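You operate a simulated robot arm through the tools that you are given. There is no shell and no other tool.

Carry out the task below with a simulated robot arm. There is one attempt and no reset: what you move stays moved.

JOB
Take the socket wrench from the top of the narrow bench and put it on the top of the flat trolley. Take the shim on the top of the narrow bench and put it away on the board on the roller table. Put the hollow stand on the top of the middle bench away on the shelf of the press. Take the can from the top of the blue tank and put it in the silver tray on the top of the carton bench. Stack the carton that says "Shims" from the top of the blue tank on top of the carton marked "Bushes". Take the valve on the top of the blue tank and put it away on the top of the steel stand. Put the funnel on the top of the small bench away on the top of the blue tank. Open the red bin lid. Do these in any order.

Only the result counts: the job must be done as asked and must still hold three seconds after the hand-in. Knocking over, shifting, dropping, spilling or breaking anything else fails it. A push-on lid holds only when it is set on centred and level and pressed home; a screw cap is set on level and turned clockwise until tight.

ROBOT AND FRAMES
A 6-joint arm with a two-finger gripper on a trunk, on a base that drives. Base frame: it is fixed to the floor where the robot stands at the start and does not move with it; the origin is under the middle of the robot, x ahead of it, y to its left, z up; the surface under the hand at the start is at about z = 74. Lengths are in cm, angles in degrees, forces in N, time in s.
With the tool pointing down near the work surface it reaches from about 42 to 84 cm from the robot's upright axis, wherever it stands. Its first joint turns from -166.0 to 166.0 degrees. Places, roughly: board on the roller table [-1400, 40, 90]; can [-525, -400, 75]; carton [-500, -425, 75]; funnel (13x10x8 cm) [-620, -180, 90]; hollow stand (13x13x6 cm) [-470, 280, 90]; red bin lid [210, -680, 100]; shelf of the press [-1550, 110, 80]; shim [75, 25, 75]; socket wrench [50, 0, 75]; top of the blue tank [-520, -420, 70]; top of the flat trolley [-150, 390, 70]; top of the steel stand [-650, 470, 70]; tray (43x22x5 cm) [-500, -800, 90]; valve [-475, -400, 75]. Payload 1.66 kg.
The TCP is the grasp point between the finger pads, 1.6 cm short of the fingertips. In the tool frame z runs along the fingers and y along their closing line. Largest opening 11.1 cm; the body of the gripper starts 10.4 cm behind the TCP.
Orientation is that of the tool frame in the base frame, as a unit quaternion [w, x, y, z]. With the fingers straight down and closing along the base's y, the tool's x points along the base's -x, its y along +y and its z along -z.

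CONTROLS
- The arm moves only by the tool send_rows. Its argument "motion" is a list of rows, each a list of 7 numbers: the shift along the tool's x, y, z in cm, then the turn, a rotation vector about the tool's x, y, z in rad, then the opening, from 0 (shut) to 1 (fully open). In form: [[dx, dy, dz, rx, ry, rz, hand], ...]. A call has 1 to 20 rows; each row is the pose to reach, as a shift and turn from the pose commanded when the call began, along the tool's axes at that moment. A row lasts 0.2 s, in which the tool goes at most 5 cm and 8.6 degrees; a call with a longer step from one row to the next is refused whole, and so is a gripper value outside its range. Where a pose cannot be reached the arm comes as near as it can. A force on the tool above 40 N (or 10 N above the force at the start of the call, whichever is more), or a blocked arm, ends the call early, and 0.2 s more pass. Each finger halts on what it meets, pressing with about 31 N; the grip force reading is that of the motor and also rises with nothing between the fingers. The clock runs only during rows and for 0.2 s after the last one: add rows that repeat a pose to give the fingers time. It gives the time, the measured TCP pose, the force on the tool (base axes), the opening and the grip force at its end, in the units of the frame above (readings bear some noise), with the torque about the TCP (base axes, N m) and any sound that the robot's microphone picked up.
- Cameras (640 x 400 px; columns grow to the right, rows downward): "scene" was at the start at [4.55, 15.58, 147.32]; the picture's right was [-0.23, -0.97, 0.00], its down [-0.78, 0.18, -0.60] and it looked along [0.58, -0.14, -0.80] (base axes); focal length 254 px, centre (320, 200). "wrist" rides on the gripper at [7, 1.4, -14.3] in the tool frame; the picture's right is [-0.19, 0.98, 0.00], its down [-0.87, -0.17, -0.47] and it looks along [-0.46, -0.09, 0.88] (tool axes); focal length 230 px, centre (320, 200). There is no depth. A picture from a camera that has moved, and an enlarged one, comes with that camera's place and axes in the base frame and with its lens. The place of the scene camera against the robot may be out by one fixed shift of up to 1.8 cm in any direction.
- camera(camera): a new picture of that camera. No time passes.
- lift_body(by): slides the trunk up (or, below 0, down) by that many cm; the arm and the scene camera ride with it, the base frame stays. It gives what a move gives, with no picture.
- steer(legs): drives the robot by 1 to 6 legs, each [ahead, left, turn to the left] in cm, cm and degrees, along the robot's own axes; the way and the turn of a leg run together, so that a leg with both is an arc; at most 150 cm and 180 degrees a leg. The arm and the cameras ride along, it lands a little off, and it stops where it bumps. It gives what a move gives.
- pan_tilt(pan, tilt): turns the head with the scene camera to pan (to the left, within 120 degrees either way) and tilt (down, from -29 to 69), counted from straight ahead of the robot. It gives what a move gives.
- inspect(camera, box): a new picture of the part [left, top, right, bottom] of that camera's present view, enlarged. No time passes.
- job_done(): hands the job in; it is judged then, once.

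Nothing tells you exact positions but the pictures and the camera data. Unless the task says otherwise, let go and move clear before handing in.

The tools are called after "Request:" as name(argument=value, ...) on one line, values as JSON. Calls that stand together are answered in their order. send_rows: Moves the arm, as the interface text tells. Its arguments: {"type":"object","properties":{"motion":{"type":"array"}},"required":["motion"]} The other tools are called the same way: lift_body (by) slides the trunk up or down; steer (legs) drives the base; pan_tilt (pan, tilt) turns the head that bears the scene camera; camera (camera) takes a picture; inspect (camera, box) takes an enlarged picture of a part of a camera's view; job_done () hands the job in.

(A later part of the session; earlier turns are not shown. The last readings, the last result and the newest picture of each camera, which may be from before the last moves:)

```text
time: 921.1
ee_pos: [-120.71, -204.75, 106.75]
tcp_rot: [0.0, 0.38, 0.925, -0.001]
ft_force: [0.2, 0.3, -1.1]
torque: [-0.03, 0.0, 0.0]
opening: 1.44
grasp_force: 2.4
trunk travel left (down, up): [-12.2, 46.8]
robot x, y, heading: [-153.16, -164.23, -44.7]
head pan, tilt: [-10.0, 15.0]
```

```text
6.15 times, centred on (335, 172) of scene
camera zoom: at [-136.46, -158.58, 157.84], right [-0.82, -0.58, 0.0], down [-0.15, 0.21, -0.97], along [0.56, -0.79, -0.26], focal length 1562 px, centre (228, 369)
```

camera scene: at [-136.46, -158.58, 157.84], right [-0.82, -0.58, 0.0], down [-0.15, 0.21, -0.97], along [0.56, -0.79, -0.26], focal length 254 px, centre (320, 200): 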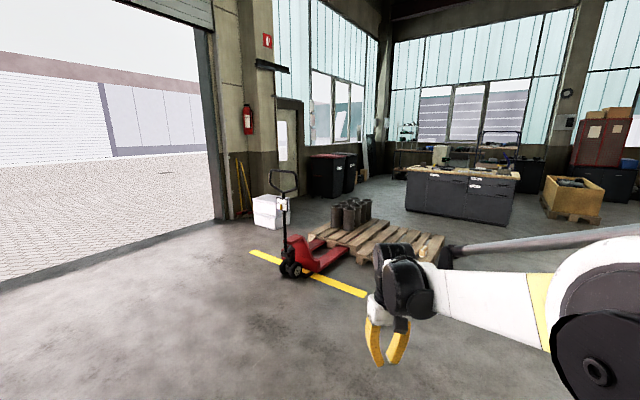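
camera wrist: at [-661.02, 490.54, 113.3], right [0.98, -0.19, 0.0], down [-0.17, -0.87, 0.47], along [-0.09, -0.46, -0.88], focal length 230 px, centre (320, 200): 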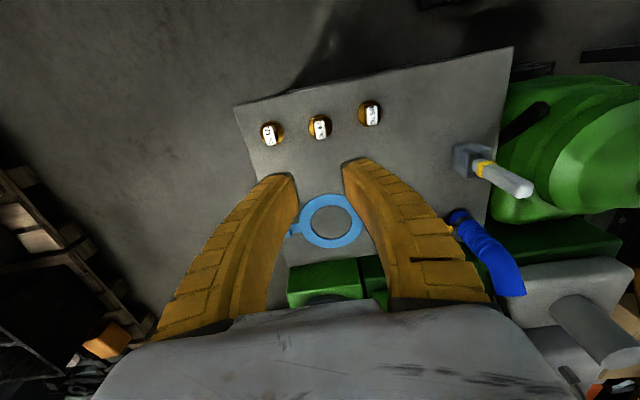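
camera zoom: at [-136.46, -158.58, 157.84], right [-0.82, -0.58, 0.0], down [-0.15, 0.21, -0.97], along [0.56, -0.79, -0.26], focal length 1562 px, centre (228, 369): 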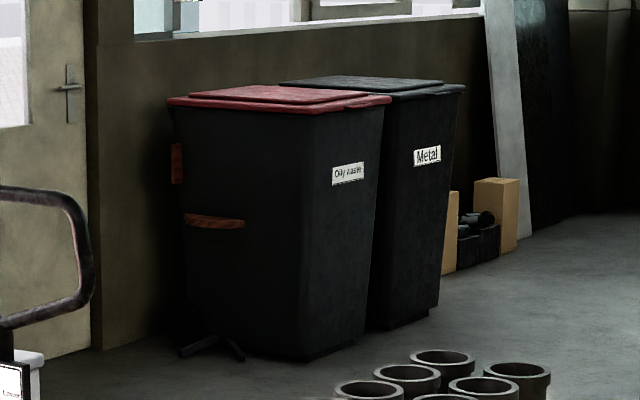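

The bin with the red lid is labelled "Oily waste" and stands by the wall at about (180–240, −670…−720), beyond the pallets. The clear way in is from the west, between the pallets and the grey desk at y≈−620.

Request:
steer(legs=[[0, 0, -45.3], [150, 0, 0], [150, 0, 0]])

Request:
pan_tilt(pan=20, tilt=20)

Request:
camera(camera="scene")

```text
time: 937.6
ee_pos: [-157.01, -513.79, 106.65]
tcp_rot: [-0.001, 0.703, 0.711, 0.001]
ft_force: [0.0, -0.1, 0.0]
torque: [-0.01, 0.06, 0.04]
opening: 1.46
grasp_force: 2.2
trunk travel left (down, up): [-12.2, 46.8]
robot x, y, heading: [-151.53, -461.65, -89.7]
head pan, tilt: [-10.0, 15.0]
```

```text
time: 938.5
ee_pos: [-157.04, -513.73, 106.73]
tcp_rot: [-0.001, 0.704, 0.71, 0.0]
ft_force: [-0.7, 0.2, 0.5]
torque: [0.03, -0.02, -0.03]
opening: 1.45
grasp_force: 3.1
trunk travel left (down, up): [-12.2, 46.8]
robot x, y, heading: [-151.14, -462.38, -89.8]
head pan, tilt: [20.0, 20.0]
```

```text
taken
camera scene: at [-129.71, -470.26, 157.03], right [-0.94, -0.35, 0.0], down [-0.12, 0.32, -0.94], along [0.33, -0.88, -0.34], focal length 254 px, centre (320, 200)
```

scene: 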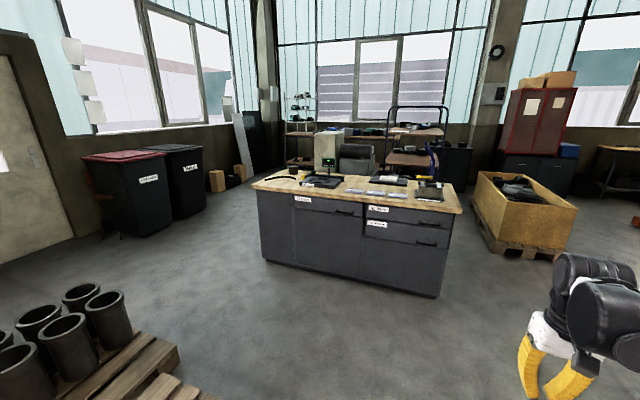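

Request:
steer(legs=[[150, 0, 0], [0, 0, 90], [150, 0, 0], [60, 0, 0]])

Request:
pan_tilt(pan=-15, tilt=25)

Request:
camera(camera="scene")

```text
time: 959.6
ee_pos: [108.69, -628.57, 106.83]
tcp_rot: [-0.001, 0.025, 1.0, 0.0]
ft_force: [0.0, 0.4, 0.1]
torque: [-0.02, -0.01, -0.02]
opening: 1.44
grasp_force: 2.2
trunk travel left (down, up): [-12.2, 46.8]
robot x, y, heading: [57.16, -619.5, -3.0]
head pan, tilt: [20.0, 20.0]
```

```text
time: 960.7
ee_pos: [108.61, -628.48, 106.68]
tcp_rot: [0.0, 0.025, 1.0, 0.0]
ft_force: [-0.2, 0.4, -0.8]
torque: [0.02, -0.03, 0.01]
opening: 1.45
grasp_force: 2.3
trunk travel left (down, up): [-12.2, 46.8]
robot x, y, heading: [57.22, -619.49, -3.2]
head pan, tilt: [-15.0, 25.0]
```

```text
taken
camera scene: at [64.47, -605.13, 156.22], right [-0.31, -0.95, 0.0], down [-0.4, 0.13, -0.91], along [0.86, -0.28, -0.42], focal length 254 px, centre (320, 200)
```

scene: 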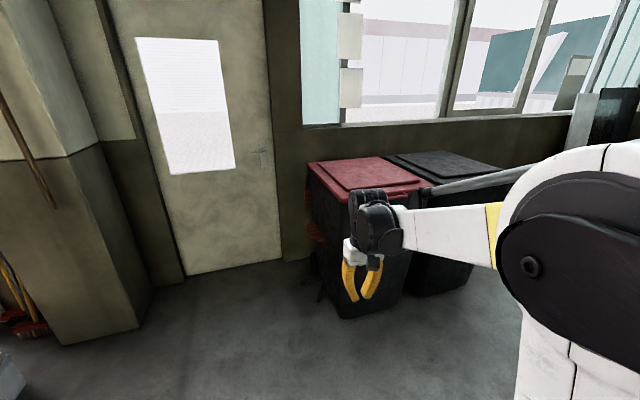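

Request:
inspect(camera="scene", box=[280, 130, 520, 330])

Request:
camera(camera="wrist")

```text
2.00 times, centred on (400, 230) of scene
camera zoom: at [64.47, -605.13, 156.22], right [-0.31, -0.95, 0.0], down [-0.4, 0.13, -0.91], along [0.86, -0.28, -0.42], focal length 508 px, centre (160, 140)
```

zoom: 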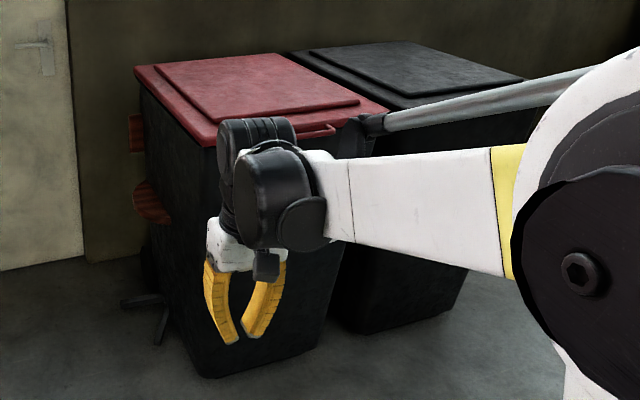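

```text
taken
camera wrist: at [101.73, -626.75, 121.11], right [0.24, 0.97, 0.0], down [0.86, -0.21, 0.47], along [0.46, -0.11, -0.88], focal length 230 px, centre (320, 200)
```

wrist: 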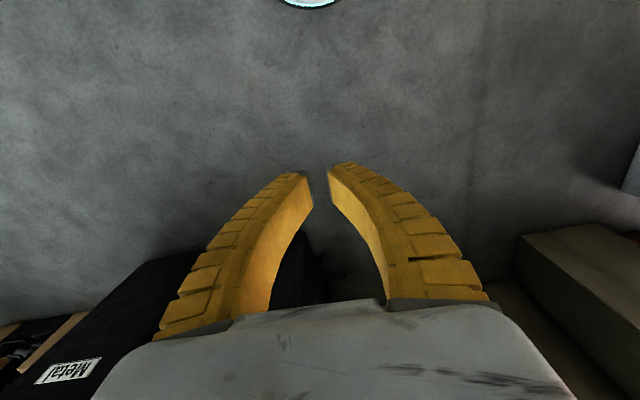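

The lid carries a loop handle on its west edge and appears hinged along the wall (east) side; it spans about x 175–246, y −652…−710. I'll go to the free floor on its north side to study the hinge and lip before touching it.

Request:
steer(legs=[[0, 62, 3], [125, 0, 0], [0, 0, -90]])

Request:
lift_body(by=20)

Request:
pan_tilt(pan=0, tilt=35)

Request:
camera(camera="scene")

```text
time: 963.3
ee_pos: [110.63, -581.43, 106.83]
tcp_rot: [-0.001, 0.008, 1.0, 0.001]
ft_force: [0.4, -0.8, -0.8]
torque: [0.12, 0.01, 0.0]
opening: 1.42
grasp_force: 2.7
trunk travel left (down, up): [-12.2, 46.8]
robot x, y, heading: [59.24, -574.48, -1.0]
head pan, tilt: [-15.0, 25.0]
stopped in leg 1: the robot was blocked; the commanded pose is now the measured one
```

```text
time: 965.4
ee_pos: [110.71, -581.06, 126.73]
tcp_rot: [0.0, 0.007, 1.0, 0.0]
ft_force: [-0.1, -0.1, 0.0]
torque: [0.0, 0.0, 0.02]
opening: 1.45
grasp_force: 2.6
trunk travel left (down, up): [-32.2, 26.8]
robot x, y, heading: [58.99, -573.99, -1.1]
head pan, tilt: [-15.0, 25.0]
```

```text
time: 966.2
ee_pos: [110.76, -581.12, 126.65]
tcp_rot: [-0.001, 0.007, 1.0, 0.001]
ft_force: [-0.4, 0.6, 0.3]
torque: [0.0, 0.03, -0.01]
opening: 1.46
grasp_force: 2.2
trunk travel left (down, up): [-32.2, 26.8]
robot x, y, heading: [59.09, -574.08, -1.0]
head pan, tilt: [0.0, 35.0]
```

```text
taken
camera scene: at [65.53, -556.98, 174.65], right [-0.02, -1.0, 0.0], down [-0.57, 0.01, -0.82], along [0.82, -0.02, -0.57], focal length 254 px, centre (320, 200)
```

scene: 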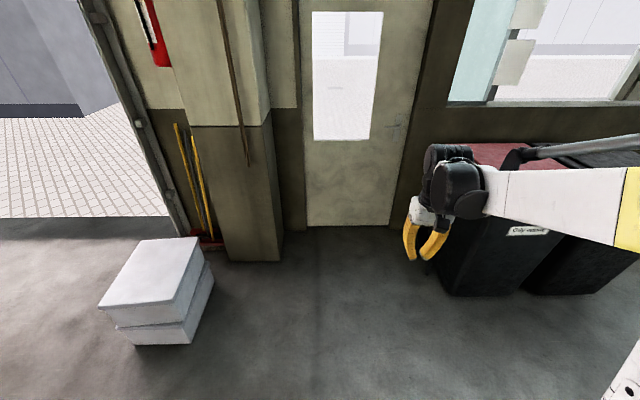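

I bumped into the pallet while sidestepping. I'll look at it immediately to see whether anything moved.

Request:
pan_tilt(pan=100, tilt=45)

Request:
camera(camera="scene")

```text
time: 968.0
ee_pos: [110.71, -581.01, 126.81]
tcp_rot: [0.0, 0.007, 1.0, 0.0]
ft_force: [0.6, 0.1, 1.4]
torque: [-0.02, 0.01, 0.04]
opening: 1.43
grasp_force: 1.9
trunk travel left (down, up): [-32.2, 26.8]
robot x, y, heading: [59.06, -574.24, -1.2]
head pan, tilt: [100.0, 45.0]
```

```text
taken
camera scene: at [55.48, -548.76, 173.16], right [0.99, 0.15, 0.0], down [0.11, -0.7, -0.71], along [-0.11, 0.7, -0.71], focal length 254 px, centre (320, 200)
```

scene: 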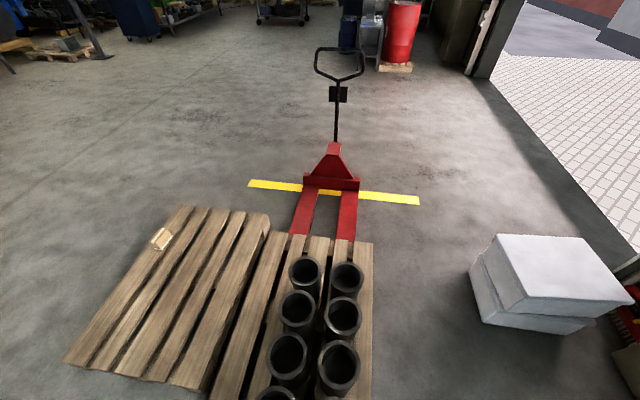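

Everything on the pallet still stands and the pallet and truck look undisturbed. I'll step away from it and go on to the north side of the bin.

Request:
steer(legs=[[0, -14, 0]])

Request:
steer(legs=[[80, 0, 0], [0, 25, 0], [45, 0, 0], [0, 0, -89]])

Request:
pan_tilt(pan=0, tilt=35)

Request:
camera(camera="scene")

```text
time: 969.3
ee_pos: [110.35, -595.09, 126.73]
tcp_rot: [0.0, 0.007, 1.0, 0.0]
ft_force: [0.8, -0.7, -0.3]
torque: [0.04, -0.01, -0.01]
opening: 1.5
grasp_force: 2.0
trunk travel left (down, up): [-32.2, 26.8]
robot x, y, heading: [58.72, -587.86, -1.5]
head pan, tilt: [100.0, 45.0]
```

```text
time: 981.1
ee_pos: [179.47, -617.97, 126.81]
tcp_rot: [0.0, 0.705, 0.71, -0.001]
ft_force: [-0.6, -0.3, 0.8]
torque: [0.02, 0.02, 0.03]
opening: 1.44
grasp_force: 1.5
trunk travel left (down, up): [-32.2, 26.8]
robot x, y, heading: [185.41, -566.02, -89.8]
head pan, tilt: [100.0, 45.0]
```

```text
time: 982.9
ee_pos: [179.6, -617.95, 126.73]
tcp_rot: [-0.001, 0.705, 0.71, -0.001]
ft_force: [0.4, -0.4, 0.0]
torque: [0.0, -0.03, -0.01]
opening: 1.44
grasp_force: 2.5
trunk travel left (down, up): [-32.2, 26.8]
robot x, y, heading: [185.1, -566.2, -89.9]
head pan, tilt: [0.0, 35.0]
```

```text
taken
camera scene: at [203.82, -574.68, 174.64], right [-1.0, 0.0, 0.0], down [0.0, 0.57, -0.82], along [0.0, -0.82, -0.57], focal length 254 px, centre (320, 200)
```

scene: 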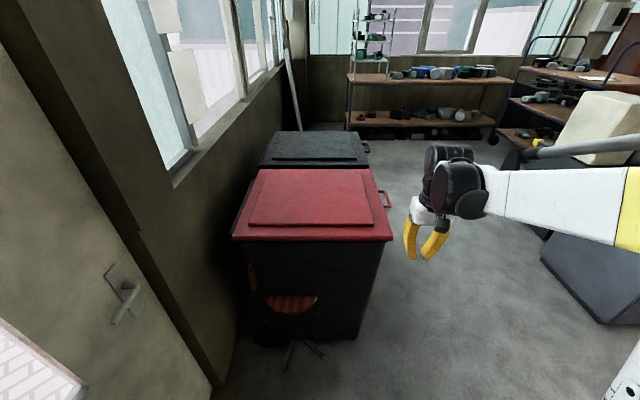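

Now I see the bin clearly, with a small stool beside its north face to keep clear of. The lid top is at z≈100.4, hinged on the wall side (x≈242), with its free lip along x≈173. My plan is to put the closed fingers horizontally under the lip at the north-west corner and swing the lid up and over. First I'll position and pitch the tool horizontal in free space.

Request:
steer(legs=[[0, 20, 0], [6, 0, 0]])

Request:
lift_body(by=-12)

Request:
camera(camera="scene")

```text
time: 985.1
ee_pos: [199.4, -624.05, 126.63]
tcp_rot: [0.0, 0.703, 0.711, 0.002]
ft_force: [0.5, 0.5, -0.9]
torque: [0.06, 0.02, 0.03]
opening: 1.46
grasp_force: 3.2
trunk travel left (down, up): [-32.2, 26.8]
robot x, y, heading: [205.09, -572.21, -89.6]
head pan, tilt: [0.0, 35.0]
```

```text
time: 986.6
ee_pos: [199.47, -623.89, 114.66]
tcp_rot: [0.001, 0.704, 0.71, 0.0]
ft_force: [0.0, 0.3, -0.4]
torque: [0.02, -0.01, -0.01]
opening: 1.43
grasp_force: 2.0
trunk travel left (down, up): [-20.2, 38.8]
robot x, y, heading: [205.09, -571.94, -89.9]
head pan, tilt: [0.0, 35.0]
```

```text
taken
camera scene: at [223.64, -580.52, 162.66], right [-1.0, 0.0, 0.0], down [0.0, 0.57, -0.82], along [0.0, -0.82, -0.57], focal length 254 px, centre (320, 200)
```

scene: 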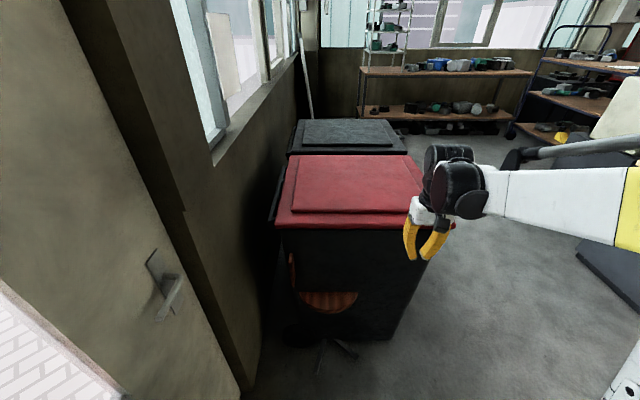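

Request:
send_rows(motion=[[-1.4, -2.3, 0.2, 0, -0.131, 0, 0], [-2.8, -4.6, 0.4, 0, -0.262, 0, 0], [-4.2, -6.9, 0.6, 0, -0.393, 0, 0], [-5.6, -9.2, 0.9, 0, -0.524, 0, 0], [-7, -11.5, 1.1, 0, -0.655, 0, 0], [-8.4, -13.8, 1.3, 0, -0.786, 0, 0], [-9.8, -16.1, 1.5, 0, -0.917, 0, 0], [-11.2, -18.4, 1.8, 0, -1.048, 0, 0], [-12.6, -20.7, 2, 0, -1.179, 0, 0], [-14, -23, 2.2, 0, -1.31, 0, 0], [-15.4, -25.3, 2.5, 0, -1.441, 0, 0], [-16.85, -27.6, 2.7, 0, -1.571, 0, 0], [-16.85, -27.6, 2.7, 0, -1.571, 0, 0]])

Request:
camera(camera="scene")

Request:
camera(camera="wrist")

```text
time: 989.4
ee_pos: [171.99, -640.68, 111.93]
tcp_rot: [0.502, 0.497, 0.502, -0.498]
ft_force: [-0.7, 0.8, -0.5]
torque: [0.02, 0.02, -0.01]
opening: 0.0
grasp_force: 28.5
trunk travel left (down, up): [-20.2, 38.8]
robot x, y, heading: [204.94, -572.4, -89.7]
head pan, tilt: [0.0, 35.0]
```

```text
taken
camera scene: at [223.66, -580.51, 162.65], right [-1.0, 0.0, 0.0], down [0.0, 0.57, -0.82], along [0.0, -0.82, -0.57], focal length 254 px, centre (320, 200)
```

scene: 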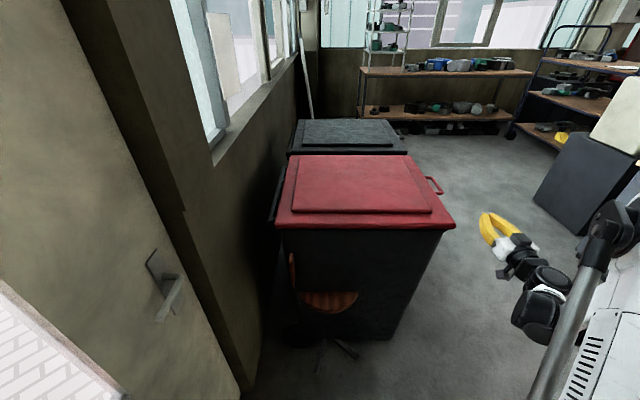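

```text
taken
camera wrist: at [173.12, -626.51, 105.02], right [0.98, 0.01, 0.19], down [-0.17, 0.47, 0.87], along [-0.08, -0.88, 0.46], focal length 230 px, centre (320, 200)
```

wrist: 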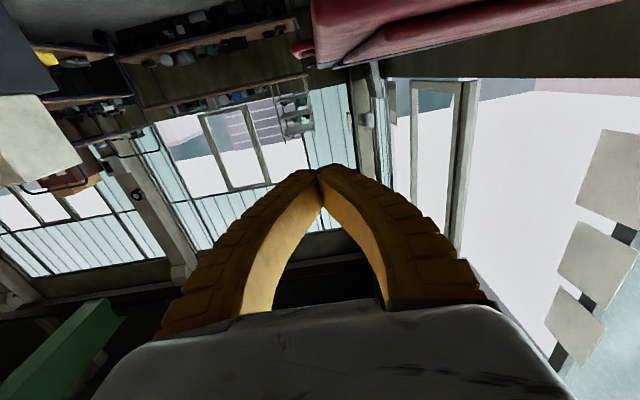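

Request:
inspect(camera="scene", box=[370, 150, 520, 270])

Request:
inspect(camera="scene", box=[250, 130, 350, 250])

```text
3.33 times, centred on (445, 210) of scene
camera zoom: at [223.66, -580.51, 162.65], right [-1.0, 0.0, 0.0], down [0.0, 0.57, -0.82], along [0.0, -0.82, -0.57], focal length 846 px, centre (-97, 167)
```

zoom: 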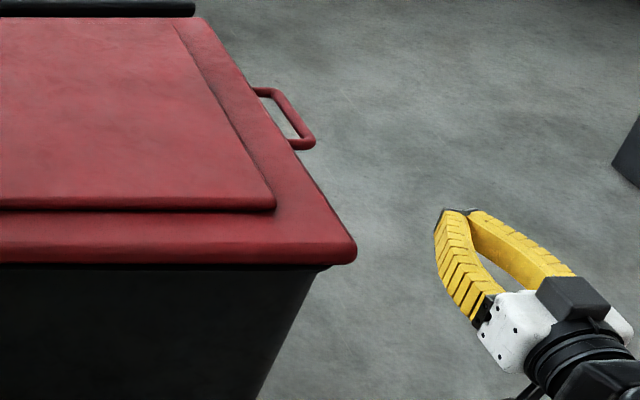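

```text
3.33 times, centred on (300, 190) of scene
camera zoom: at [223.66, -580.51, 162.65], right [-1.0, 0.0, 0.0], down [0.0, 0.57, -0.82], along [0.0, -0.82, -0.57], focal length 846 px, centre (387, 233)
```

zoom: 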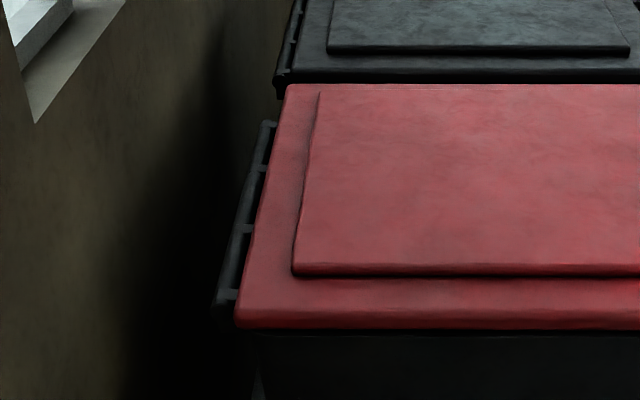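

The hinge rod runs along the wall side and the lid overhangs the body by about 4 cm on the west, with its underside at z≈97.9. I'll lower the fingers beside the bin and slide them under the overhang at the north-west corner.

Request:
send_rows(motion=[[4, 0.6, 0, 0, 0, 0, 0], [8, 1.2, 0, 0, 0, 0, 0], [12, 1.8, 0, 0, 0, 0, 0], [16, 2.4, 0, 0, 0, 0, 0], [19.4, 2.6, 0, 0, 0, 0, 0], [19.4, 2.6, 0, 0, 0, 0, 0]])

Request:
camera(camera="scene")

Request:
camera(camera="wrist")

```text
time: 990.8
ee_pos: [172.32, -643.85, 93.17]
tcp_rot: [0.502, 0.498, 0.503, -0.497]
ft_force: [0.7, 0.9, 0.2]
torque: [0.0, -0.02, 0.02]
opening: 0.0
grasp_force: 28.4
out of reach, approached as far as the arm can: row 3, 4, 5, 6
trunk travel left (down, up): [-20.2, 38.8]
robot x, y, heading: [205.35, -571.96, -89.9]
head pan, tilt: [0.0, 35.0]
```

```text
taken
camera scene: at [223.64, -580.52, 162.65], right [-1.0, 0.0, 0.0], down [0.0, 0.57, -0.82], along [0.0, -0.82, -0.57], focal length 254 px, centre (320, 200)
```

scene: 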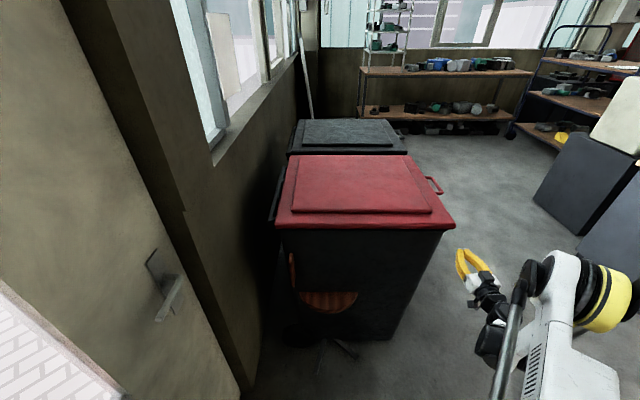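

```text
taken
camera wrist: at [173.53, -629.42, 86.18], right [0.98, 0.01, 0.19], down [-0.17, 0.47, 0.87], along [-0.08, -0.88, 0.46], focal length 230 px, centre (320, 200)
```

wrist: 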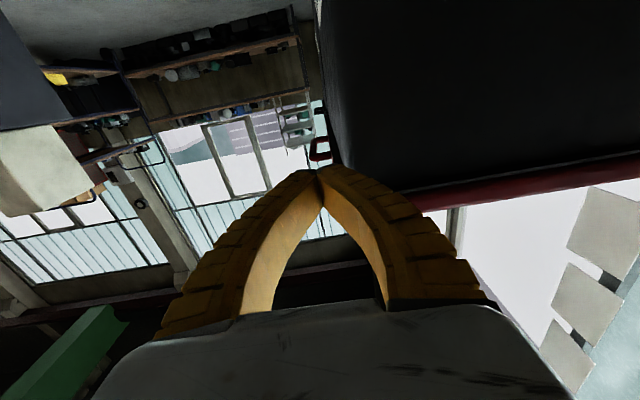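

Request:
send_rows(motion=[[0, 0, 4, 0, 0, 0, 0], [0, 0, 8, 0, 0, 0, 0], [0, 0, 12, 0, 0, 0, 0], [0, 0, 12, 0, 0, 0, 0]])

Request:
inspect(camera="scene", box=[390, 170, 540, 290])

Request:
camera(camera="wrist")

```text
time: 991.6
ee_pos: [172.33, -654.45, 94.18]
tcp_rot: [0.499, 0.499, 0.502, -0.499]
ft_force: [-2.3, 11.1, -5.0]
torque: [-0.24, 0.06, 0.41]
opening: 0.01
grasp_force: 28.1
out of reach, approached as far as the arm can: row 3, 4
trunk travel left (down, up): [-20.2, 38.8]
robot x, y, heading: [204.79, -572.31, -89.9]
head pan, tilt: [0.0, 35.0]
stopped in row 4: the force on the tool passed its limit at 57 N (the readings are from after the stop); the commanded pose is now the measured one
```

```text
3.33 times, centred on (465, 230) of scene
camera zoom: at [223.56, -580.44, 162.65], right [-1.0, 0.0, 0.0], down [0.0, 0.57, -0.82], along [0.0, -0.82, -0.57], focal length 846 px, centre (-163, 100)
```

zoom: 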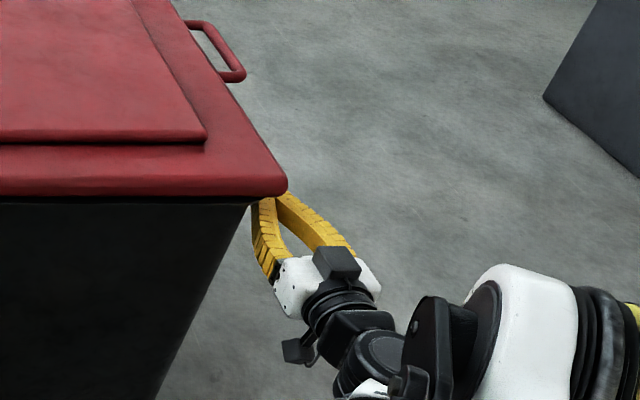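

```text
taken
camera wrist: at [173.56, -640.17, 87.26], right [0.98, 0.0, 0.19], down [-0.17, 0.47, 0.87], along [-0.08, -0.88, 0.46], focal length 230 px, centre (320, 200)
```

wrist: 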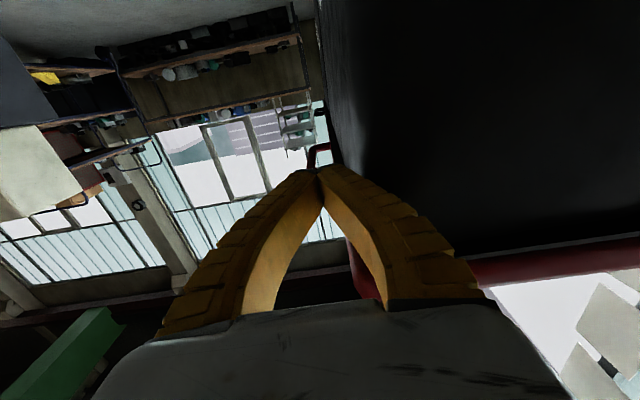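

The fingertips' spread met the bin body's corner, so I'll change tactics: back out, roll the gripper 90° so it closes vertically, and grip the lid's overhanging rim itself. With the tool axis parallel to the hinge, I can then swing it up with a wrist roll.

Request:
send_rows(motion=[[0, 0, -4, 0, 0, 0, 0], [0, 0, -8, 0, 0, 0, 0], [-2, -1, -12, 0, 0, 0, 0], [-5, -2, -15, 0, 0, 0, 0], [-8, -3, -17, 0, 0, 0, 0], [-8, -3, -17, 0, 0, 0, 0]])

Request:
camera(camera="scene")

```text
time: 993.0
ee_pos: [169.53, -637.84, 102.33]
tcp_rot: [0.499, 0.498, 0.504, -0.498]
ft_force: [0.0, 0.4, -0.7]
torque: [0.02, -0.01, -0.02]
opening: 0.02
grasp_force: 29.1
trunk travel left (down, up): [-20.2, 38.8]
robot x, y, heading: [205.23, -571.88, -89.8]
head pan, tilt: [0.0, 35.0]
```

```text
taken
camera scene: at [223.63, -580.53, 162.64], right [-1.0, 0.0, 0.0], down [0.0, 0.57, -0.82], along [0.0, -0.82, -0.57], focal length 254 px, centre (320, 200)
```

scene: 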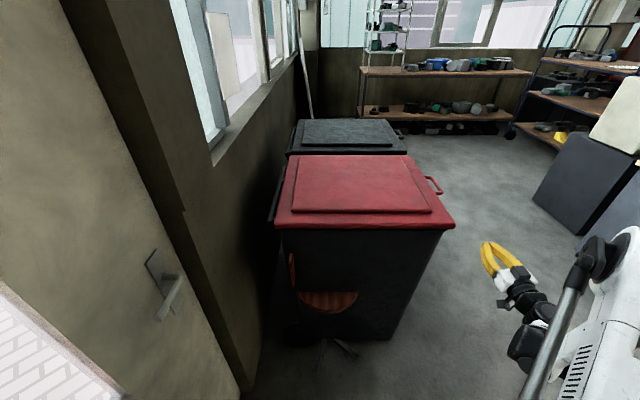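

Request:
send_rows(motion=[[-0.3, 0.2, 0, 0, 0, 0.131, 0.2], [-0.3, 0.4, 0, 0, 0, 0.262, 0.4], [-0.3, 0.6, 0, 0, 0, 0.393, 0.6], [-0.3, 0.8, 0, 0, 0, 0.524, 0.8], [-0.3, 1, 0, 0, 0, 0.655, 1], [-0.3, 1.2, 0, 0, 0, 0.786, 1], [-0.3, 1.5, 0, 0, 0, 0.917, 1], [-0.3, 1.8, 0, 0, 0, 1.048, 1], [-0.3, 2.1, 0, 0, 0, 1.179, 1], [-0.3, 2.4, 0, 0, 0, 1.31, 1], [-0.3, 2.7, 0, 0, 0, 1.441, 1], [-0.3, 3, 0, 0, 0, 1.571, 1], [-0.3, 3, 0, 0, 0, 1.571, 1]])

Request:
camera(camera="wrist")

Request:
inspect(camera="scene", box=[390, 170, 600, 320])

```text
time: 995.8
ee_pos: [171.4, -638.66, 103.17]
tcp_rot: [0.705, 0.709, 0.003, 0.002]
ft_force: [-0.3, 0.7, 0.0]
torque: [-0.01, 0.02, -0.02]
opening: 11.11
grasp_force: 0.1
out of reach, approached as far as the arm can: row 5, 6, 7, 8, 9, 10, 11, 12, 13
trunk travel left (down, up): [-20.2, 38.8]
robot x, y, heading: [205.24, -571.97, -90.0]
head pan, tilt: [0.0, 35.0]
```

```text
taken
camera wrist: at [178.23, -624.39, 104.66], right [-0.19, -0.01, 0.98], down [-0.87, 0.47, -0.16], along [-0.46, -0.89, -0.09], focal length 230 px, centre (320, 200)
```

wrist: 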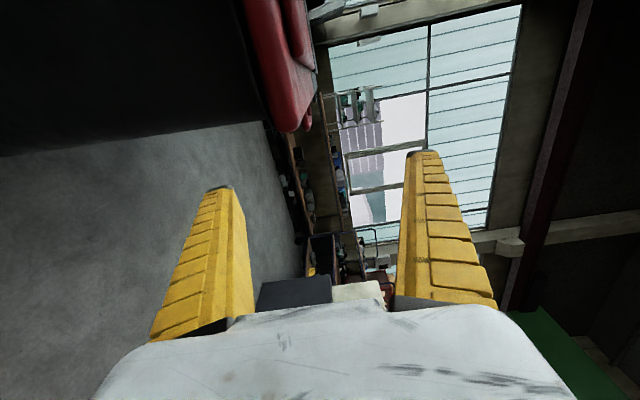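

```text
2.67 times, centred on (495, 245) of scene
camera zoom: at [223.63, -580.53, 162.65], right [-1.0, 0.0, 0.0], down [0.0, 0.57, -0.82], along [0.0, -0.82, -0.57], focal length 677 px, centre (-147, 80)
```

zoom: 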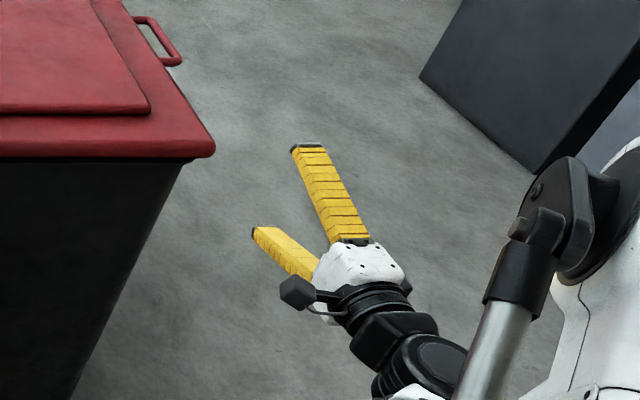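

Request:
send_rows(motion=[[0.5, -1, 1.8, 0, 0, 0, 1], [1, -2, 3.6, 0, 0, 0, 1], [1.5, -3, 5.4, 0, 0, 0, 1], [2, -3.5, 7.2, 0, 0, 0, 1], [2, -3.5, 7.2, 0, 0, 0, 1]])

Request:
camera(camera="wrist")

Request:
inspect(camera="scene", box=[390, 170, 600, 320])

```text
time: 997.0
ee_pos: [173.54, -646.0, 99.7]
tcp_rot: [0.705, 0.709, 0.003, 0.0]
ft_force: [0.0, -0.4, 0.0]
torque: [-0.01, -0.02, 0.01]
opening: 11.09
grasp_force: 0.1
trunk travel left (down, up): [-20.2, 38.8]
robot x, y, heading: [205.35, -572.23, -89.7]
head pan, tilt: [0.0, 35.0]
```

```text
taken
camera wrist: at [180.35, -631.68, 101.19], right [-0.19, -0.01, 0.98], down [-0.87, 0.47, -0.16], along [-0.46, -0.88, -0.09], focal length 230 px, centre (320, 200)
```

wrist: 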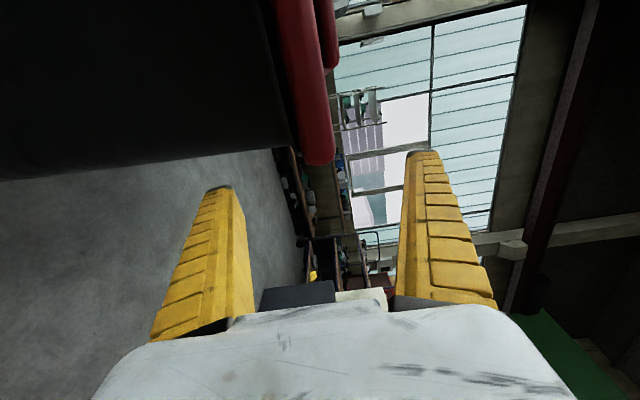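

```text
2.67 times, centred on (495, 245) of scene
camera zoom: at [223.63, -580.53, 162.65], right [-1.0, 0.0, 0.0], down [0.0, 0.57, -0.82], along [0.0, -0.82, -0.57], focal length 677 px, centre (-147, 80)
```

zoom: 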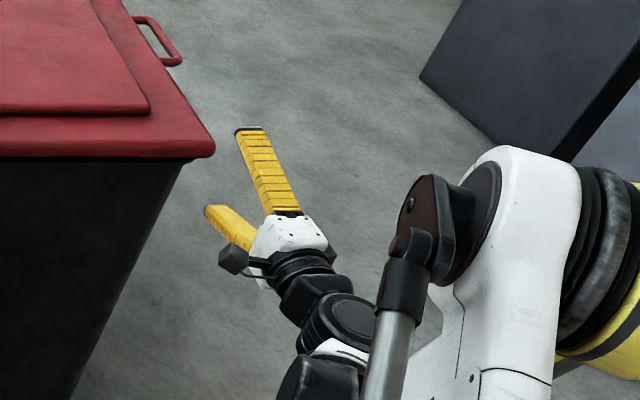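

The fingers now straddle the rim level, and x≈173.5 keeps the lower finger just outside the bin body while overlapping the rim by about 1.7 cm. I'll advance along −y over the corner.

Request:
send_rows(motion=[[0, 0, 2.5, 0, 0, 0, 1], [0, 0, 5, 0, 0, 0, 1], [0, 0, 7.5, 0, 0, 0, 1], [0, -0.2, 10, 0, 0, 0, 1], [0, -0.2, 11, 0, 0, 0, 1], [0, -0.2, 11, 0, 0, 0, 1]])

Request:
camera(camera="wrist")

Request:
inspect(camera="scene", box=[390, 170, 600, 320])

```text
time: 998.4
ee_pos: [173.57, -656.86, 99.43]
tcp_rot: [0.705, 0.709, 0.004, 0.001]
ft_force: [-0.1, -0.1, -0.6]
torque: [0.0, 0.01, -0.03]
opening: 11.11
grasp_force: 0.1
trunk travel left (down, up): [-20.2, 38.8]
robot x, y, heading: [205.55, -572.19, -89.9]
head pan, tilt: [0.0, 35.0]
```

```text
taken
camera wrist: at [180.39, -642.59, 100.82], right [-0.19, -0.01, 0.98], down [-0.87, 0.47, -0.16], along [-0.46, -0.88, -0.09], focal length 230 px, centre (320, 200)
```

wrist: 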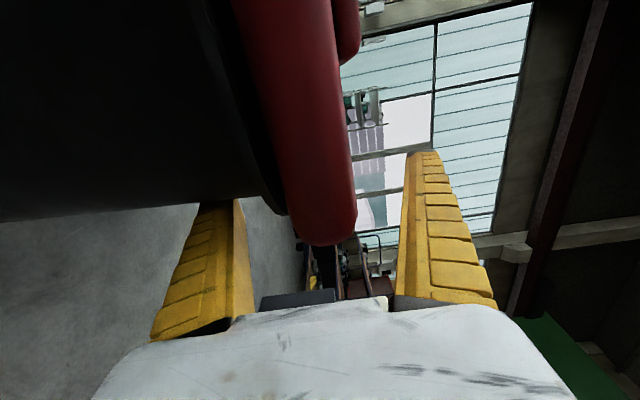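

```text
2.67 times, centred on (495, 245) of scene
camera zoom: at [223.63, -580.53, 162.65], right [-1.0, 0.0, 0.0], down [0.0, 0.57, -0.82], along [0.0, -0.82, -0.57], focal length 677 px, centre (-147, 80)
```

zoom: 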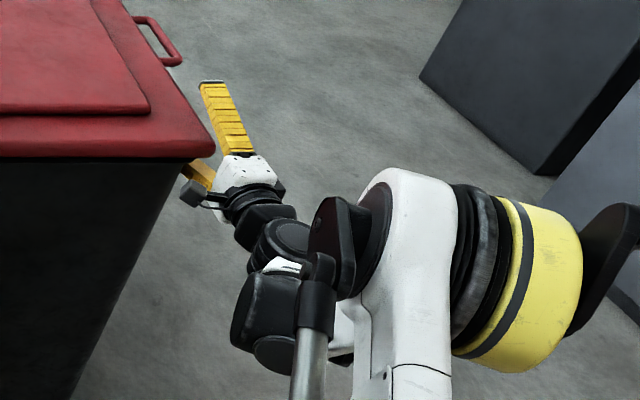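

Request:
send_rows(motion=[[0.3, 0, 0, 0, 0, 0, 0.8], [0.3, 0, 0, 0, 0, 0, 0.6], [0.3, 0, 0, 0, 0, 0, 0.4], [0.3, 0, 0, 0, 0, 0, 0.25], [0.3, 0, 0, 0, 0, 0, 0.1], [0.3, 0, 0, 0, 0, 0, 0], [0.3, 0, 0, 0, 0, 0, 0]])

Request:
camera(camera="wrist")

Request:
inspect(camera="scene", box=[390, 170, 600, 320])

```text
time: 1000.0
ee_pos: [173.56, -656.86, 99.5]
tcp_rot: [0.706, 0.708, 0.003, 0.001]
ft_force: [-22.5, -6.7, 19.3]
torque: [-0.32, 0.56, -0.18]
opening: 3.1
grasp_force: 31.2
trunk travel left (down, up): [-20.2, 38.8]
robot x, y, heading: [204.91, -571.79, -89.9]
head pan, tilt: [0.0, 35.0]
```

```text
taken
camera wrist: at [180.41, -642.48, 100.98], right [-0.19, 0.0, 0.98], down [-0.87, 0.47, -0.16], along [-0.46, -0.88, -0.09], focal length 230 px, centre (320, 200)
```

wrist: 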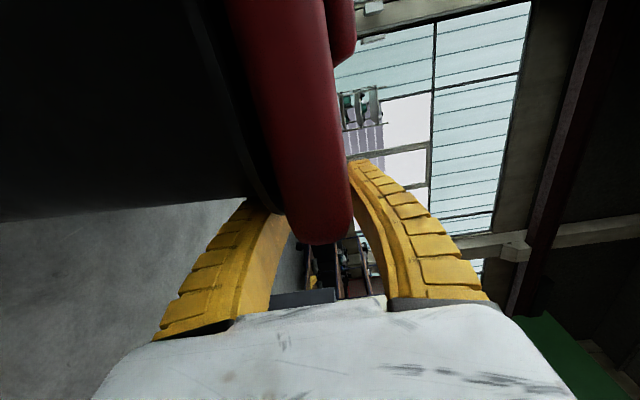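

```text
2.67 times, centred on (495, 245) of scene
camera zoom: at [223.43, -580.39, 162.7], right [-1.0, 0.0, 0.0], down [0.0, 0.57, -0.82], along [0.0, -0.82, -0.57], focal length 677 px, centre (-147, 80)
```

zoom: 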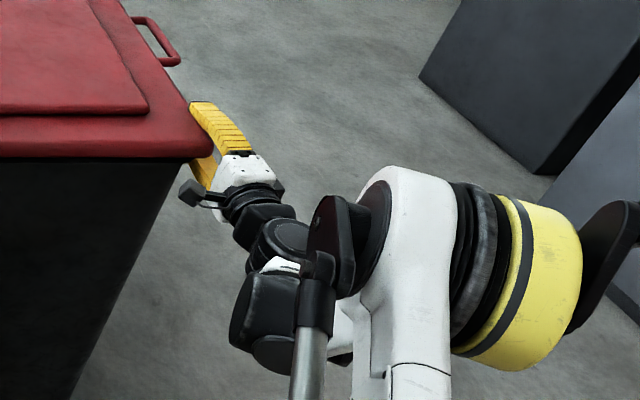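

The rim is held, but with little overlap on its rounded edge. I'll ease the grip, shift 1 cm further onto the lid and close again.

Request:
send_rows(motion=[[0, 0, 0, 0, 0, 0, 0.42], [0, 0, 0, 0, 0, 0, 0.42], [0.5, 0, 0, 0, 0, 0, 0.42], [1.0, 0, 0, 0, 0, 0, 0.42], [1.0, 0, 0, 0, 0, 0, 0.42]])

```text
time: 1000.7
ee_pos: [173.64, -656.88, 99.4]
tcp_rot: [0.705, 0.709, 0.001, -0.001]
ft_force: [-4.2, -0.7, -0.2]
torque: [-0.06, 0.14, -0.04]
opening: 4.91
grasp_force: 1.1
trunk travel left (down, up): [-20.2, 38.8]
robot x, y, heading: [204.95, -572.27, -89.9]
head pan, tilt: [0.0, 35.0]
stopped in row 3: the force on the tool passed its limit at 43 N (the readings are from after the stop); the commanded pose is now the measured one
```

Request:
send_rows(motion=[[0, 0, 0, 0, 0, 0, 0.2], [0, 0, 0, 0, 0, 0, 0], [0, 0, 0, 0, 0, 0, 0], [0, 0.8, 0, 0, 0, -0.012, 0], [0, 1.6, 0, 0, 0, -0.024, 0], [0.05, 2.4, 0, 0, 0, -0.035, 0], [0.1, 3.2, 0, 0, 0, -0.047, 0], [0.15, 4.0, 0, 0, 0, -0.058, 0], [0.18, 5.0, 0, 0, 0, -0.072, 0], [0.18, 5.0, 0, 0, 0, -0.072, 0]])

Request:
camera(camera="wrist")

Request:
camera(camera="scene")

```text
time: 1002.9
ee_pos: [173.73, -656.85, 104.54]
tcp_rot: [0.706, 0.707, 0.026, -0.026]
ft_force: [-18.8, 12.3, -0.8]
torque: [0.05, 0.02, -0.22]
opening: 2.74
grasp_force: 33.8
trunk travel left (down, up): [-20.2, 38.8]
robot x, y, heading: [205.3, -572.08, -89.8]
head pan, tilt: [0.0, 35.0]
```

```text
taken
camera wrist: at [180.73, -642.54, 105.39], right [-0.12, 0.0, 0.99], down [-0.88, 0.47, -0.1], along [-0.47, -0.88, -0.06], focal length 230 px, centre (320, 200)
```

wrist: 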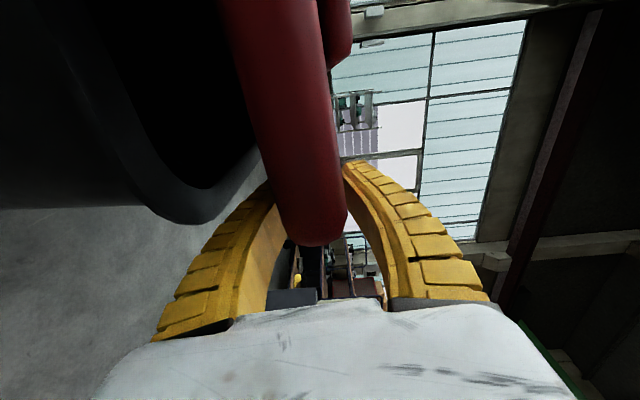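

```text
taken
camera scene: at [223.34, -580.41, 162.68], right [-1.0, 0.0, 0.0], down [0.0, 0.57, -0.82], along [0.0, -0.82, -0.57], focal length 254 px, centre (320, 200)
```

scene: 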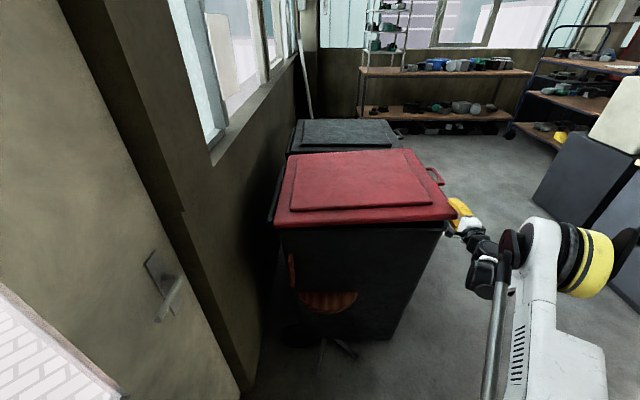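

The lid is coming up and a gap shows over the body. The lower finger is now clear of the bin, so I'll loosen slightly, slide 2 cm deeper onto the rim and re-grip.

Request:
send_rows(motion=[[0, 0, 0, 0, 0, 0, 0.36], [0, 0, 0, 0, 0, 0, 0.36], [0.7, 0, 0, 0, 0, 0, 0.36], [1.4, 0.1, 0, 0, 0, 0, 0.36], [2.2, 0.15, 0, 0, 0, 0, 0.36], [2.2, 0.15, 0, 0, 0, 0, 0.2], [2.2, 0.15, 0, 0, 0, 0, 0], [2.2, 0.15, 0, 0, 0, 0, 0]])

Request:
camera(camera="wrist")

```text
time: 1004.7
ee_pos: [176.14, -656.78, 104.51]
tcp_rot: [0.705, 0.708, 0.027, -0.025]
ft_force: [-1.7, 9.5, -2.8]
torque: [0.03, -0.16, -0.09]
opening: 2.61
grasp_force: 34.5
trunk travel left (down, up): [-20.2, 38.8]
robot x, y, heading: [205.39, -572.11, -89.9]
head pan, tilt: [0.0, 35.0]
```

```text
taken
camera wrist: at [183.13, -642.5, 105.44], right [-0.12, 0.0, 0.99], down [-0.88, 0.47, -0.1], along [-0.47, -0.88, -0.06], focal length 230 px, centre (320, 200)
```

wrist: 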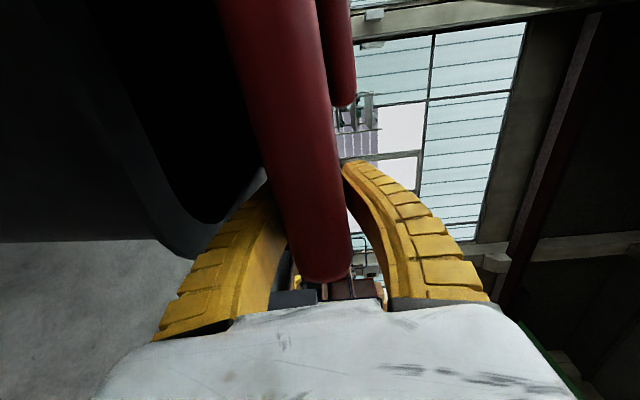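

The grip is solid now, with almost no side force. I'll raise the lid in 5 cm trunk lifts, each followed by a small arm correction along the arc with roll, so the arm keeps a good posture for the top of the swing.

Request:
lift_body(by=5)

Request:
send_rows(motion=[[0.28, 0.02, 0, 0, 0, -0.039, 0], [0.55, 0.04, 0, 0, 0, -0.078, 0], [0.55, 0.04, 0, 0, 0, -0.078, 0]])

Request:
camera(camera="scene")

```text
time: 1005.7
ee_pos: [176.64, -656.92, 109.56]
tcp_rot: [0.706, 0.707, 0.028, -0.024]
ft_force: [16.0, 11.5, -4.2]
torque: [0.09, 0.42, 0.42]
opening: 2.8
grasp_force: 33.7
trunk travel left (down, up): [-25.2, 33.8]
robot x, y, heading: [204.85, -572.27, -89.9]
head pan, tilt: [0.0, 35.0]
```

```text
time: 1006.5
ee_pos: [176.49, -656.78, 109.56]
tcp_rot: [0.704, 0.706, 0.053, -0.054]
ft_force: [-0.5, 2.7, -0.7]
torque: [-0.05, -0.42, -0.34]
opening: 2.44
grasp_force: 34.6
trunk travel left (down, up): [-25.2, 33.8]
robot x, y, heading: [205.11, -571.9, -89.8]
head pan, tilt: [0.0, 35.0]
```

```text
taken
camera scene: at [223.57, -580.55, 167.65], right [-1.0, 0.0, 0.0], down [0.0, 0.57, -0.82], along [0.0, -0.82, -0.57], focal length 254 px, centre (320, 200)
```

scene: 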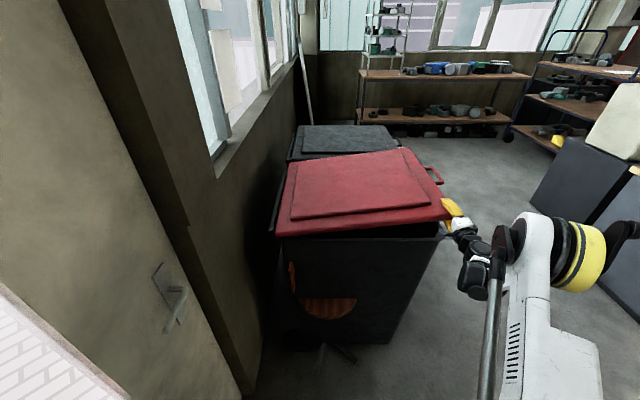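

Request:
lift_body(by=5)

Request:
send_rows(motion=[[0.5, 0.08, 0, 0, 0, -0.039, 0], [1.0, 0.15, 0, 0, 0, -0.078, 0], [1.0, 0.15, 0, 0, 0, -0.078, 0]])

Request:
lift_body(by=5)

Request:
send_rows(motion=[[0.6, 0.14, 0, 0, 0, -0.039, 0], [1.3, 0.3, 0, 0, 0, -0.078, 0], [1.3, 0.3, 0, 0, 0, -0.078, 0]])

Request:
camera(camera="scene")

Request:
camera(camera="wrist")

```text
time: 1007.4
ee_pos: [177.29, -656.97, 114.54]
tcp_rot: [0.704, 0.706, 0.058, -0.052]
ft_force: [23.2, 8.9, -8.9]
torque: [0.19, 0.51, 0.54]
opening: 2.65
grasp_force: 34.5
trunk travel left (down, up): [-30.2, 28.8]
robot x, y, heading: [205.2, -572.15, -89.8]
head pan, tilt: [0.0, 35.0]
```

```text
time: 1008.2
ee_pos: [177.18, -656.8, 114.41]
tcp_rot: [0.7, 0.705, 0.08, -0.083]
ft_force: [-8.7, -4.2, 0.2]
torque: [-0.19, -0.37, -0.56]
opening: 2.39
grasp_force: 33.9
trunk travel left (down, up): [-30.2, 28.8]
robot x, y, heading: [205.29, -572.04, -90.2]
head pan, tilt: [0.0, 35.0]
```

```text
time: 1009.1
ee_pos: [178.49, -656.98, 119.43]
tcp_rot: [0.701, 0.704, 0.087, -0.08]
ft_force: [27.2, 9.6, -10.9]
torque: [0.19, 0.58, 0.48]
opening: 2.68
grasp_force: 33.7
trunk travel left (down, up): [-35.2, 23.8]
robot x, y, heading: [205.13, -571.99, -89.9]
head pan, tilt: [0.0, 35.0]
```

```text
time: 1009.9
ee_pos: [178.37, -656.85, 119.29]
tcp_rot: [0.697, 0.701, 0.106, -0.112]
ft_force: [-15.2, -11.5, 3.6]
torque: [-0.35, -0.4, -0.74]
opening: 2.38
grasp_force: 33.9
trunk travel left (down, up): [-35.2, 23.8]
robot x, y, heading: [204.74, -571.88, -90.2]
head pan, tilt: [0.0, 35.0]
```

```text
taken
camera scene: at [223.32, -580.76, 177.67], right [-1.0, 0.0, 0.0], down [0.0, 0.57, -0.82], along [0.0, -0.82, -0.57], focal length 254 px, centre (320, 200)
```

scene: 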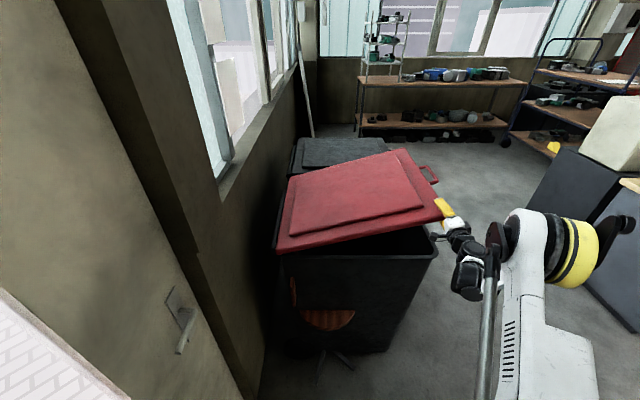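

```text
taken
camera wrist: at [185.46, -642.57, 118.66], right [0.12, -0.01, 0.99], down [-0.87, 0.48, 0.11], along [-0.47, -0.88, 0.05], focal length 230 px, centre (320, 200)
```

wrist: 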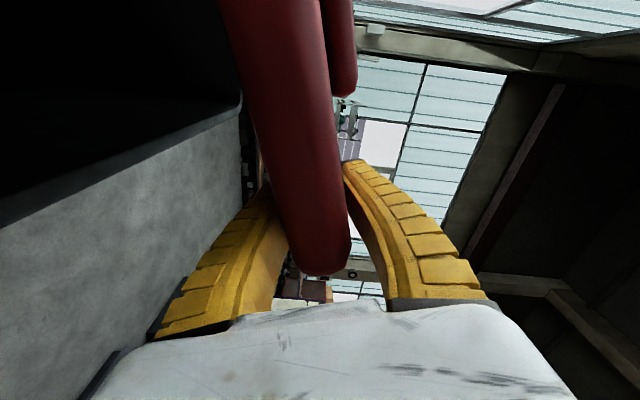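

Request:
lift_body(by=5)

Request:
send_rows(motion=[[0.7, 0.2, 0, 0, 0, -0.039, 0], [1.4, 0.45, 0, 0, 0, -0.078, 0], [1.4, 0.45, 0, 0, 0, -0.078, 0]])

Request:
lift_body(by=5)

Request:
send_rows(motion=[[0.8, 0.3, 0, 0, 0, -0.04, 0], [1.7, 0.65, 0, 0, 0, -0.08, 0], [1.7, 0.65, 0, 0, 0, -0.08, 0]])

Request:
camera(camera="scene")

Request:
camera(camera="wrist")

```text
time: 1010.8
ee_pos: [179.85, -657.0, 124.34]
tcp_rot: [0.697, 0.7, 0.114, -0.106]
ft_force: [27.6, 6.6, -13.0]
torque: [0.15, 0.54, 0.31]
opening: 2.64
grasp_force: 34.0
trunk travel left (down, up): [-40.2, 18.8]
robot x, y, heading: [205.36, -571.75, -89.8]
head pan, tilt: [0.0, 35.0]
```

```text
time: 1011.6
ee_pos: [179.63, -656.73, 124.41]
tcp_rot: [0.692, 0.696, 0.134, -0.138]
ft_force: [-17.3, -17.5, 5.9]
torque: [-0.3, -0.4, -0.53]
opening: 2.38
grasp_force: 34.0
trunk travel left (down, up): [-40.2, 18.8]
robot x, y, heading: [205.17, -572.23, -90.0]
head pan, tilt: [0.0, 35.0]
```

```text
time: 1012.5
ee_pos: [181.14, -656.95, 129.4]
tcp_rot: [0.692, 0.695, 0.14, -0.134]
ft_force: [21.5, 1.1, -11.9]
torque: [0.1, 0.41, 0.14]
opening: 2.48
grasp_force: 34.1
trunk travel left (down, up): [-45.2, 13.8]
robot x, y, heading: [205.42, -572.16, -89.8]
head pan, tilt: [0.0, 35.0]
```

```text
time: 1013.4
ee_pos: [180.93, -656.63, 129.48]
tcp_rot: [0.685, 0.691, 0.157, -0.17]
ft_force: [-12.5, -13.9, 5.7]
torque: [-0.28, -0.17, -0.4]
opening: 2.39
grasp_force: 34.2
trunk travel left (down, up): [-45.2, 13.8]
robot x, y, heading: [204.89, -572.09, -90.3]
head pan, tilt: [0.0, 35.0]
stopped in row 3: the force on the tool passed its limit at 41 N (the readings are from after the stop); the commanded pose is now the measured one
```

```text
taken
camera scene: at [223.45, -580.91, 187.64], right [-1.0, 0.0, 0.0], down [0.0, 0.57, -0.82], along [0.0, -0.82, -0.57], focal length 254 px, centre (320, 200)
```

scene: 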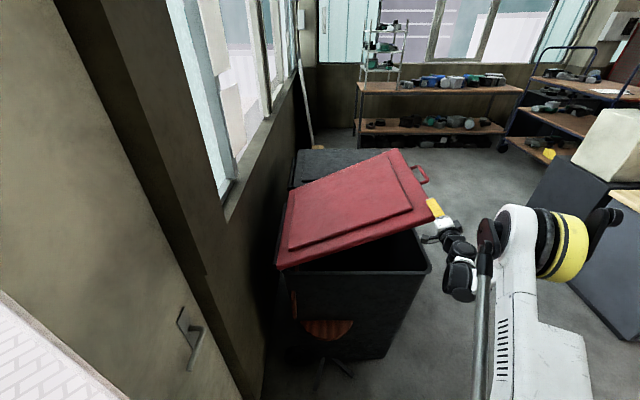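

```text
taken
camera wrist: at [188.07, -642.59, 127.65], right [0.27, -0.01, 0.96], down [-0.84, 0.49, 0.24], along [-0.47, -0.87, 0.12], focal length 230 px, centre (320, 200)
```

wrist: 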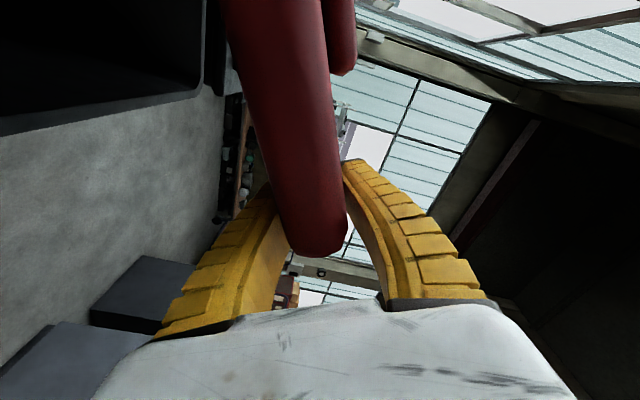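

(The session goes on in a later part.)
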